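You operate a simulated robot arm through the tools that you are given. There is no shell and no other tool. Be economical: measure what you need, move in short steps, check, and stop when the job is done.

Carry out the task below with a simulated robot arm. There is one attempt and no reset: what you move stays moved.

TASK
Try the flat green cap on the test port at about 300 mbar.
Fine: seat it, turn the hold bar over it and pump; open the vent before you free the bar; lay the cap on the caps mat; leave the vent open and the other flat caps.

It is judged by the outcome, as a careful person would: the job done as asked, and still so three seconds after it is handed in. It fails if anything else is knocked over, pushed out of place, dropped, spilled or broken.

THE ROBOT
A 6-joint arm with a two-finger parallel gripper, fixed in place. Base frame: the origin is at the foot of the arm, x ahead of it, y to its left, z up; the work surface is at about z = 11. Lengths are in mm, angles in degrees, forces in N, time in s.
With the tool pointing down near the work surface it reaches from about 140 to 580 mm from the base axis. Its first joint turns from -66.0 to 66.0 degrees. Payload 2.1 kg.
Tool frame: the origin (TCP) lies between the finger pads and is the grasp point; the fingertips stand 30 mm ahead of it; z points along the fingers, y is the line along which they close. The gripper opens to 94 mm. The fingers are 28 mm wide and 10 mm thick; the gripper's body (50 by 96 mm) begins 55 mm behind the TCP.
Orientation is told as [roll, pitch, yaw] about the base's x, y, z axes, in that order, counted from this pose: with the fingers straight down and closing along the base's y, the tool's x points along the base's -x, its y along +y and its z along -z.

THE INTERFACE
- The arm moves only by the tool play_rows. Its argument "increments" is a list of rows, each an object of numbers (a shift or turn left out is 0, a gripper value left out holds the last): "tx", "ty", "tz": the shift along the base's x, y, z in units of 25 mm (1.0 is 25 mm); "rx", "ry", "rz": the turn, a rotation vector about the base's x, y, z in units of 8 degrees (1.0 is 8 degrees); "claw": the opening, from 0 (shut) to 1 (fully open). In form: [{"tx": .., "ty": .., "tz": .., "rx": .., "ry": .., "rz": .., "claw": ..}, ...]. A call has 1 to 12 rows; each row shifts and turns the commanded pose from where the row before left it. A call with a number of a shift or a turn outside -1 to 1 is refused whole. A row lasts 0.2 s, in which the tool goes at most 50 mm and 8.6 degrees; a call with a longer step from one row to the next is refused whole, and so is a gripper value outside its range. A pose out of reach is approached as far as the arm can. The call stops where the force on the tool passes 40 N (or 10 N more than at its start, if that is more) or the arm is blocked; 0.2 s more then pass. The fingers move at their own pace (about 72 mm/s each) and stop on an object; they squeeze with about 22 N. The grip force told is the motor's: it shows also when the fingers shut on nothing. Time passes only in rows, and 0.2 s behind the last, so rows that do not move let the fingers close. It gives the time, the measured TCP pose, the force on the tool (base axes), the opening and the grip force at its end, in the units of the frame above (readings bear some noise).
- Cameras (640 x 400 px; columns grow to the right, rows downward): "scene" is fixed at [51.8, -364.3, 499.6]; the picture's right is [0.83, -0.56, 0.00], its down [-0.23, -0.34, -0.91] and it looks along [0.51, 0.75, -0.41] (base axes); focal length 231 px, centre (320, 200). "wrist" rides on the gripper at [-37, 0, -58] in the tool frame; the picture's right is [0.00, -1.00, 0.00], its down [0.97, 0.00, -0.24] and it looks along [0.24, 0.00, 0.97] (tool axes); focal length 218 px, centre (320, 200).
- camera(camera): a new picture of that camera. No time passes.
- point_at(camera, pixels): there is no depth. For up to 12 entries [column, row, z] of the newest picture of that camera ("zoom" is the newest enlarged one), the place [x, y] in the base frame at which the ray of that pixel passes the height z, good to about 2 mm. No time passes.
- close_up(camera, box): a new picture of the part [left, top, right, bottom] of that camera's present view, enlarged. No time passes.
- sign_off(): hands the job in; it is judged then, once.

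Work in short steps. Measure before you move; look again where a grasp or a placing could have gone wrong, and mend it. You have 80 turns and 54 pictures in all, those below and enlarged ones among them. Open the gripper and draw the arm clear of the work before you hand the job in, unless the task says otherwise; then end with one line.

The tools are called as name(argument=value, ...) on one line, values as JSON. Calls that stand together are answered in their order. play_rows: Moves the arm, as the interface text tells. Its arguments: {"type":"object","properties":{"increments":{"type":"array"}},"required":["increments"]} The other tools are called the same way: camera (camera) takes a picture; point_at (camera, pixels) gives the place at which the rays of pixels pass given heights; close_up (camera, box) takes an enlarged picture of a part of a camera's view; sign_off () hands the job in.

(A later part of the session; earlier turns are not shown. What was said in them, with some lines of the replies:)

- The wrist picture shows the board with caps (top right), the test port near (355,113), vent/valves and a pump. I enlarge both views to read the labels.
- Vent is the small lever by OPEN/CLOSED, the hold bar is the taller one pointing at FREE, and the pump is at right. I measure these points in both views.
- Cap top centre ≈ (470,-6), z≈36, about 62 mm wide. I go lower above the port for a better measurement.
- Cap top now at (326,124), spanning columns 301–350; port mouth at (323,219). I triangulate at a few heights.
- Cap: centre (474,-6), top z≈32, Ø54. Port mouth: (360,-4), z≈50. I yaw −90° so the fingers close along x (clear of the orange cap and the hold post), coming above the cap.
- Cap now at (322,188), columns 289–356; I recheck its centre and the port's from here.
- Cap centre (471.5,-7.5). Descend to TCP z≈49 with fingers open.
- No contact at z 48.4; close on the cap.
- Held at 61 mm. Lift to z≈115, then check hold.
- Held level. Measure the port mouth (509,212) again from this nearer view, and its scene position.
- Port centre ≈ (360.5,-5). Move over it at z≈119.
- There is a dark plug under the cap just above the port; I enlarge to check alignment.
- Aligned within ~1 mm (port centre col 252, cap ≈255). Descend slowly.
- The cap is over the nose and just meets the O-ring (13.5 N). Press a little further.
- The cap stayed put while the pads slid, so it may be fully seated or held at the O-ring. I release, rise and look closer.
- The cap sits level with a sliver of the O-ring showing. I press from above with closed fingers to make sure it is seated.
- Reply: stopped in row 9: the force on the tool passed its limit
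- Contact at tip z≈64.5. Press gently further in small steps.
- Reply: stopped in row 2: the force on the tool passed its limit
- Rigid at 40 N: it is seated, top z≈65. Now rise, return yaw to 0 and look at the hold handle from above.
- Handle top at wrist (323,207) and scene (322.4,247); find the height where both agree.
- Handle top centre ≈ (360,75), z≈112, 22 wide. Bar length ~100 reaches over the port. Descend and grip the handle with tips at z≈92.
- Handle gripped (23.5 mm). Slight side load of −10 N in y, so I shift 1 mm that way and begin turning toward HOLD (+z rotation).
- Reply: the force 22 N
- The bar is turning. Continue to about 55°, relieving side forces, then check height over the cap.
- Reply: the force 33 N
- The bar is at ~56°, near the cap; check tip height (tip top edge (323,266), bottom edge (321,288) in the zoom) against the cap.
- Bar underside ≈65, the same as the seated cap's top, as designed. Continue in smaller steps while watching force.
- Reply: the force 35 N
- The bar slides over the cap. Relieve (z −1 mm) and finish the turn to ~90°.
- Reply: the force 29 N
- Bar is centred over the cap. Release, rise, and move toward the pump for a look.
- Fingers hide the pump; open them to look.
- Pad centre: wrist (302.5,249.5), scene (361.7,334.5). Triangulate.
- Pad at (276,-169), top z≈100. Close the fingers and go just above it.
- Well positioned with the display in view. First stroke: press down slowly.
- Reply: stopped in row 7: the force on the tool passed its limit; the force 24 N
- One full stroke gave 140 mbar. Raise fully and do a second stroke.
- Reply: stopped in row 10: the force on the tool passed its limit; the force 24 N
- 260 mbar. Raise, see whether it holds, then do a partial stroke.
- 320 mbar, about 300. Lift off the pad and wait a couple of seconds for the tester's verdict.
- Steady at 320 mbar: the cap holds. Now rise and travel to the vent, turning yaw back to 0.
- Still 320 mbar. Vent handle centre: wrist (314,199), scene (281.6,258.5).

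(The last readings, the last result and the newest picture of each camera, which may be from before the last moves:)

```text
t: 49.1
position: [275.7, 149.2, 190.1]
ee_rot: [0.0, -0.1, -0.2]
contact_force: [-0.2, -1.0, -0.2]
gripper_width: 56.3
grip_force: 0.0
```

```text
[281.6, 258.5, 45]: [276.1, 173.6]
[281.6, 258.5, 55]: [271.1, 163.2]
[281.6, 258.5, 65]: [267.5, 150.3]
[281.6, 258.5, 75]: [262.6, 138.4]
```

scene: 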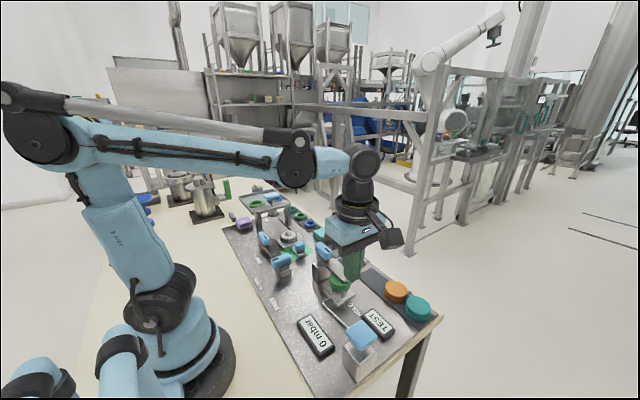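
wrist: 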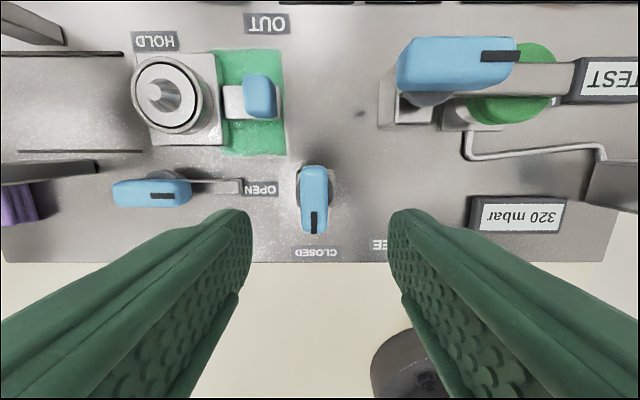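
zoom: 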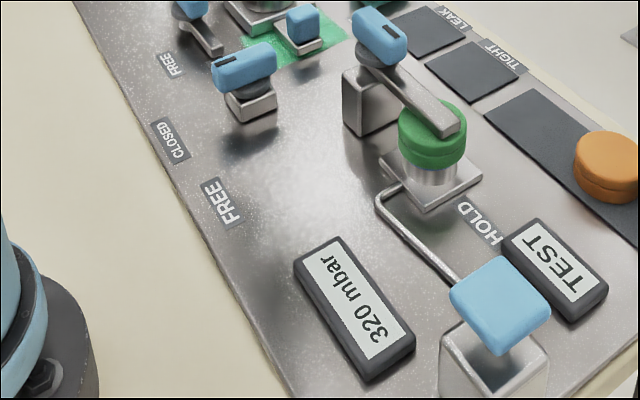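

Vent handle top z≈63, centre (270,154.5). Descend to TCP z≈74 and grip.

play_rows(increments=[{"tx": -0.22, "ty": 0.2, "tz": -0.8}, {"tz": -1.0}, {"tz": -1.0}, {"tz": -0.9}, {"tz": -0.6}, {"tz": -0.34}, {}, {"claw": 0.2}, {"claw": 0.15}, {"claw": 0.15}, {}])

close_up(camera="scene", box=[255, 225, 335, 285])

```text
t: 51.5
position: [272.0, 155.2, 73.8]
ee_rot: [0.0, -0.1, 0.0]
contact_force: [2.2, 6.4, -17.6]
gripper_width: 23.6
grip_force: 45.1
```

```text
6.67 times, centred on (295, 255) of scene
```

zoom: 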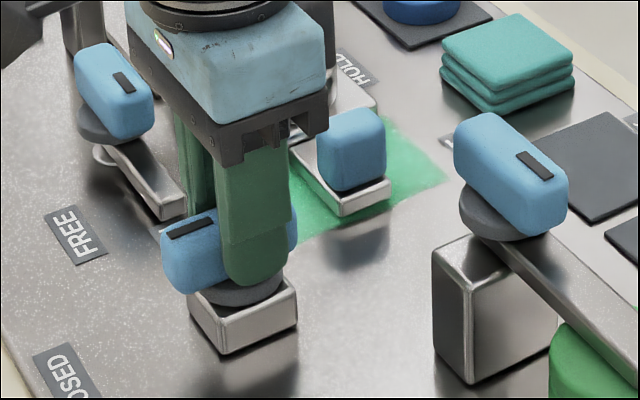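

Gripped. Turn −z in steps toward OPEN.

play_rows(increments=[{"tz": -0.02}, {"rz": -0.5}, {"rz": -0.6}, {"rz": -0.6}, {"rz": -0.6}, {"rz": -0.6}, {}])

close_up(camera="scene", box=[255, 225, 335, 285])

```text
t: 53.1
position: [271.9, 154.4, 73.9]
ee_rot: [0.1, -0.1, -23.2]
contact_force: [2.8, 2.4, 31.5]
gripper_width: 24.0
grip_force: 44.9
```

```text
6.67 times, centred on (295, 255) of scene
```

zoom: 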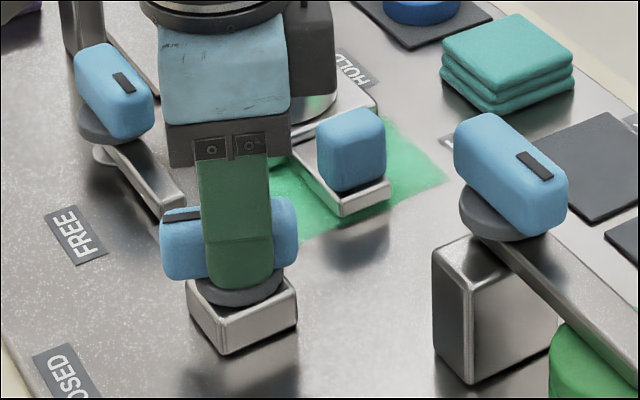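

Turning well; continue to −90°.

play_rows(increments=[{"tz": 0.02, "rz": -0.6}, {"rz": -0.8}, {"rz": -0.8}, {"rz": -0.8}, {"rz": -0.8}, {"rz": -0.8}, {"rz": -0.8}, {"rz": -0.8}, {"rz": -0.8}, {"rz": -0.8}, {"rz": -0.6}, {}])

close_up(camera="scene", box=[240, 225, 360, 365])

```text
t: 55.7
position: [270.1, 154.0, 73.7]
ee_rot: [-0.2, -0.2, -90.4]
contact_force: [-19.9, -14.9, 0.3]
gripper_width: 23.7
grip_force: 44.7
```

```text
2.86 times, centred on (300, 295) of scene
```

zoom: 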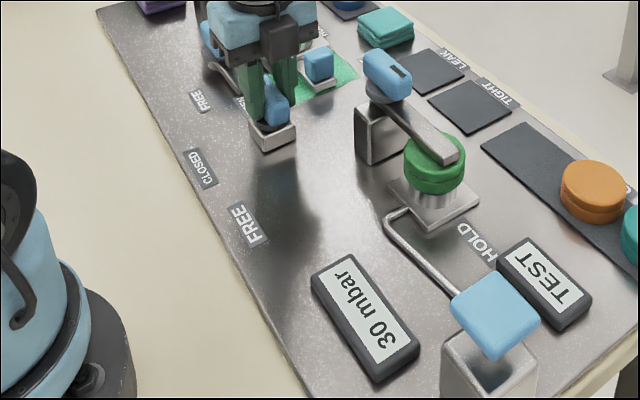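

Pressure is dropping (30 mbar), vent open. Release, rise, and turn to yaw +90 over the hold handle.

play_rows(increments=[{"claw": 0.6}, {"claw": 0.6}, {}, {"tz": 0.8}, {"tz": 1.0}, {"tz": 1.0}, {"tz": 1.0}, {"tz": 1.0}, {"rz": 1.0}, {"rz": 1.0}, {"rz": 1.0}, {"rz": 1.0}])

play_rows(increments=[{"tx": 0.36, "ty": -0.32, "rz": 1.0}, {"tx": 0.36, "ty": -0.32, "rz": 1.0}, {"tx": 0.36, "ty": -0.32, "rz": 1.0}, {"tx": 0.36, "ty": -0.32, "rz": 1.0}, {"tx": 0.36, "ty": -0.32, "rz": 1.0}, {"tx": 0.36, "ty": -0.32, "rz": 1.0}, {"tx": 0.36, "ty": -0.32, "rz": 1.0}, {"tx": 0.36, "ty": -0.32, "rz": 1.0}, {"tx": 0.36, "ty": -0.32, "rz": 1.0}, {"tx": 0.36, "ty": -0.28, "rz": 1.0}, {"rz": 1.0}, {"rz": 1.0}])

play_rows(increments=[{"rz": 1.0}, {"rz": 1.0}, {"rz": 1.0}, {"rz": 1.0}, {"rz": 1.0}, {"rz": 1.0}, {"rz": 0.55}, {}])

camera(camera="wrist")

close_up(camera="scene", box=[240, 225, 360, 365])

```text
t: 58.3
position: [270.4, 154.3, 192.8]
ee_rot: [0.0, 0.0, -58.2]
contact_force: [-0.1, -0.1, 0.4]
gripper_width: 56.2
grip_force: 0.1
```

```text
t: 60.9
position: [360.9, 75.5, 194.5]
ee_rot: [0.0, -0.2, 37.8]
contact_force: [0.9, 0.1, 0.2]
gripper_width: 56.4
grip_force: 0.1
```

```text
t: 62.7
position: [361.2, 76.7, 194.4]
ee_rot: [0.0, -0.1, 90.1]
contact_force: [-0.7, 1.1, -0.2]
gripper_width: 56.4
grip_force: 0.0
```

```text
9 pictures are left
```

wrist: 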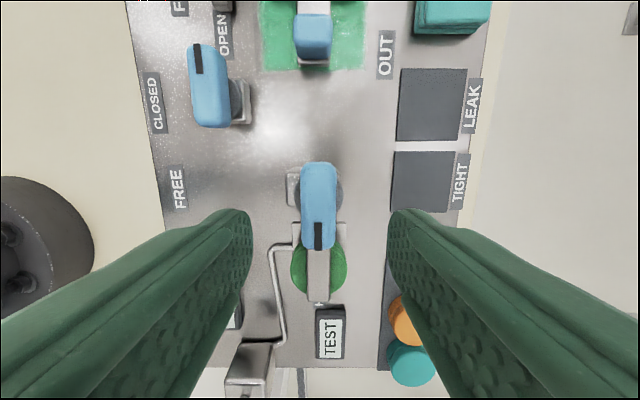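

```text
2.86 times, centred on (300, 295) of scene
```

zoom: 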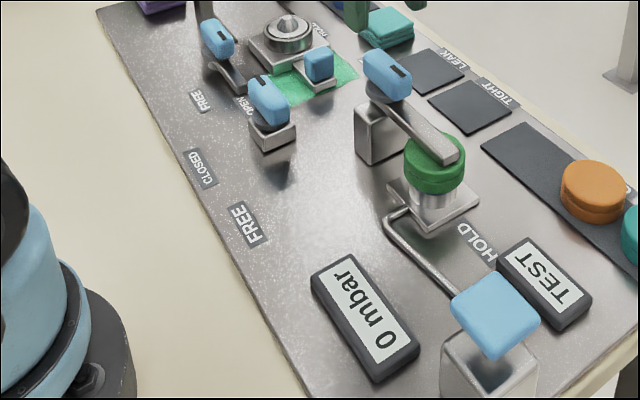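

Display 0 mbar and vent mark points at OPEN. Now grip the hold handle.

play_rows(increments=[{"tx": -0.04, "ty": -0.06, "tz": -0.8}, {"tz": -0.8}, {"tz": -0.8}, {"tz": -0.45}, {}, {"claw": 0.2}, {"claw": 0.15}, {"claw": 0.15}, {}])

play_rows(increments=[{"rz": -0.5}, {"rz": -0.5}, {"rz": -0.5}, {"rz": -0.5}, {"rz": -0.5}, {}])

close_up(camera="scene", box=[275, 235, 371, 307])

```text
t: 64.7
position: [359.6, 75.5, 121.9]
ee_rot: [-0.1, -0.1, 90.0]
contact_force: [-4.9, 0.0, -6.9]
gripper_width: 23.9
grip_force: 45.5
```

```text
t: 66.1
position: [359.6, 75.0, 122.6]
ee_rot: [0.0, 0.0, 69.9]
contact_force: [-2.7, 5.4, -27.3]
gripper_width: 23.6
grip_force: 45.0
```

```text
5.56 times, centred on (323, 271) of scene
```

zoom: 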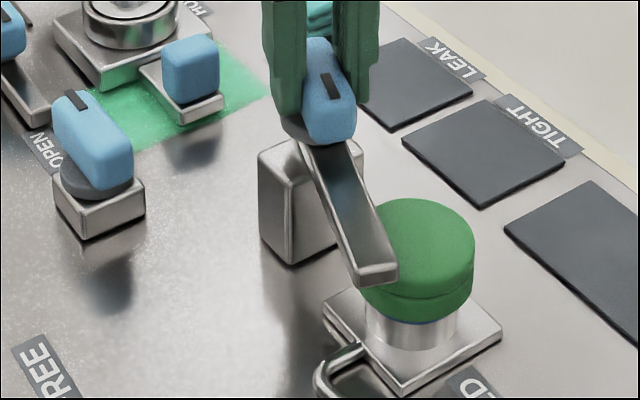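

Coming off cleanly; the cap stays. Turn the rest to FREE.

play_rows(increments=[{"rz": -0.7, "tz": -0.02}, {"rz": -0.75}, {"rz": -0.75}, {"rz": -0.75}, {"rz": -0.75}, {"rz": -0.75}, {"rz": -0.75}, {"rz": -0.75}, {"rz": -0.75}, {"rz": -0.75}, {"rz": -0.75}, {}])

```text
t: 68.7
position: [359.5, 75.4, 121.4]
ee_rot: [0.3, 0.0, 4.4]
contact_force: [-21.2, 18.4, 9.8]
gripper_width: 23.7
grip_force: 45.1
```

Finish the last few degrees, release, rise, and start turning to yaw −90 above the cap.

play_rows(increments=[{"rz": -0.5}, {}, {"claw": 0.6}, {"claw": 0.6}, {}, {"tz": 0.8}, {"tz": 1.0}, {"tz": 1.0}, {"rz": -0.9}, {"rz": -0.9}, {"rz": -0.9}, {"rz": -0.9}])

play_rows(increments=[{"ty": -0.5, "rz": -0.9, "claw": 1.0}, {"ty": -0.5, "rz": -0.9}, {"ty": -0.5, "rz": -0.9}, {"ty": -0.5, "rz": -0.9}, {"ty": -0.5, "rz": -0.9}, {"ty": -0.5, "rz": -0.9}, {"ty": -0.2, "rz": -0.9}, {"rz": -0.9}, {"rz": -0.45}, {}])

camera(camera="wrist")

```text
t: 71.3
position: [359.6, 73.9, 190.6]
ee_rot: [0.0, -0.1, -28.7]
contact_force: [0.2, 0.5, 0.0]
gripper_width: 56.4
grip_force: 0.1
```

```text
t: 73.5
position: [360.0, -5.7, 193.0]
ee_rot: [0.1, 0.0, -89.7]
contact_force: [0.3, 0.7, 0.3]
gripper_width: 94.0
grip_force: 0.1
```

```text
6 pictures are left
```

wrist: 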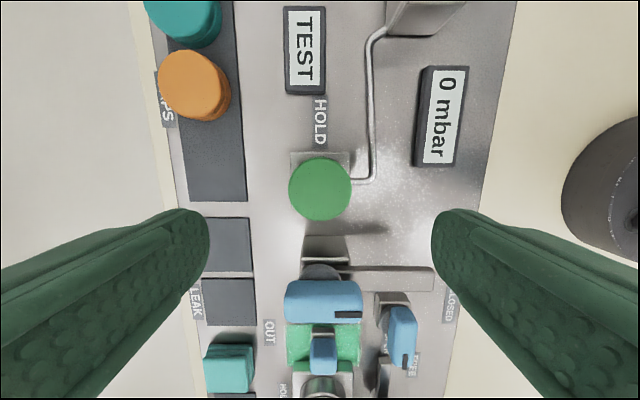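

Bar is free, cap in place at (320,189). Descend and grip it.

play_rows(increments=[{"tz": -1.0, "ty": 0.04}, {"tz": -1.0}, {"tz": -1.0}, {"tz": -0.8}, {"tz": -0.5}, {"tz": -0.3}, {}, {"claw": 0.6}, {"claw": 0.4}, {"claw": 0.4}, {"claw": 0.4}, {}])

play_rows(increments=[{"tz": 0.1}, {"tz": 0.1}, {"tz": 0.2}, {"tz": 0.3}, {"tz": 0.4}, {"tz": 0.5}, {"tz": 0.3}, {}])

camera(camera="wrist")

```text
t: 76.1
position: [361.2, -4.5, 77.6]
ee_rot: [0.1, -0.1, -89.6]
contact_force: [-0.2, 0.3, -0.9]
gripper_width: 60.8
grip_force: 21.4
```

```text
t: 77.9
position: [360.5, -5.8, 125.6]
ee_rot: [0.0, 0.0, -89.6]
contact_force: [-0.4, -0.2, -0.9]
gripper_width: 60.7
grip_force: 22.2
```

```text
5 pictures are left
```

wrist: 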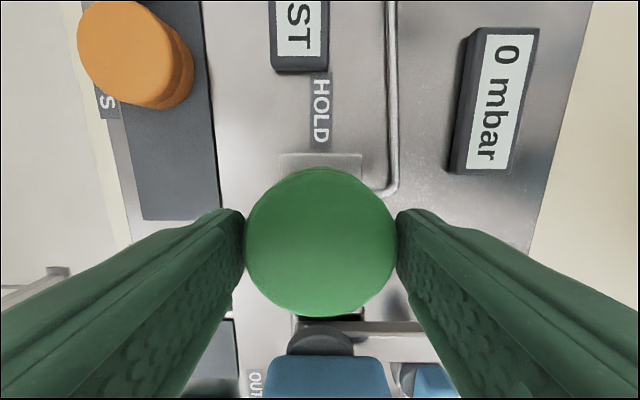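

Cap lifted off. Carry it back to the mat at (472,-10) and lower to z≈52.

play_rows(increments=[{"tx": 0.9, "ty": -0.05}, {"tx": 0.9, "ty": -0.05}, {"tx": 0.9, "ty": -0.05}, {"tx": 0.9, "ty": -0.02}, {"tx": 0.86}, {}, {"tz": -0.9}, {"tz": -0.9}, {"tz": -0.6}, {"tz": -0.4}, {"tz": -0.1}, {}])

play_rows(increments=[{"tz": -0.05}, {"tz": -0.05}, {"tz": -0.05}, {}])

camera(camera="wrist")

```text
t: 80.5
position: [471.8, -9.2, 50.8]
ee_rot: [0.0, -0.2, -89.6]
contact_force: [0.0, 0.4, -0.5]
gripper_width: 61.0
grip_force: 22.0
```

```text
t: 81.5
position: [471.3, -8.8, 48.1]
ee_rot: [0.0, -0.1, -89.5]
contact_force: [1.3, -2.0, 16.5]
gripper_width: 60.6
grip_force: 21.9
```

```text
4 pictures are left
```

wrist: 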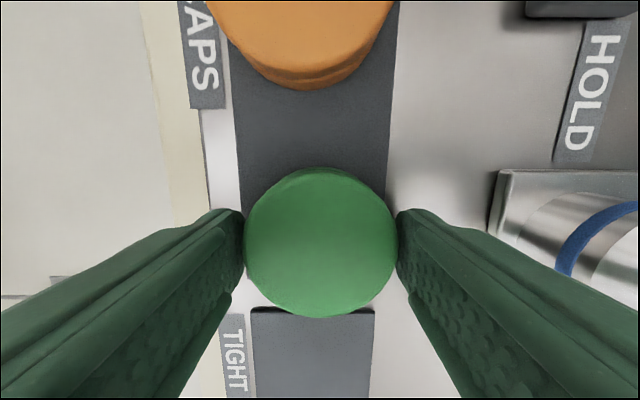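

Cap rests on the mat (16.5 N contact). Release and rise clear.

play_rows(increments=[{"claw": 0.8}, {"claw": 1.0}, {"claw": 1.0}, {}, {"tz": 0.6}, {"tz": 1.0}, {"tz": 1.0}, {"tz": 1.0}, {"tz": 1.0}, {"tz": 1.0}, {"tz": 1.0, "tx": -0.8}, {"tx": -0.8}])

camera(camera="wrist")

camera(camera="scene")

```text
t: 84.1
position: [431.9, -9.3, 212.8]
ee_rot: [0.0, -0.1, -89.6]
contact_force: [0.7, -0.2, 0.4]
gripper_width: 93.9
grip_force: 0.0
```

```text
3 pictures are left
```

wrist: 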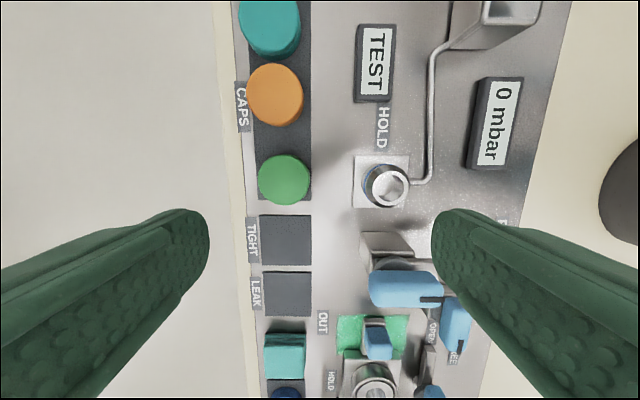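

```text
2 pictures are left
```

scene: 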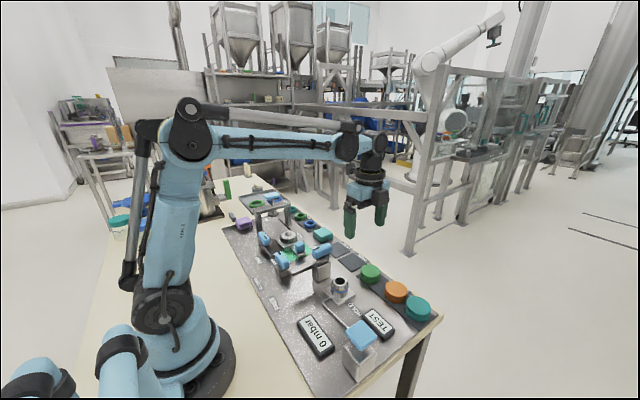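

The cap is on the caps mat, the bar is at FREE, the vent is open at 0 mbar, and the arm is clear. Handing in.

sign_off()

```text
The job is handed in.
```

The flat green cap held pressure on the test port, steady at 320 mbar for at least about 5 s. I opened the vent before freeing the bar, laid the cap back on the caps mat, left the vent open at 0 mbar, and did not touch the other flat caps.
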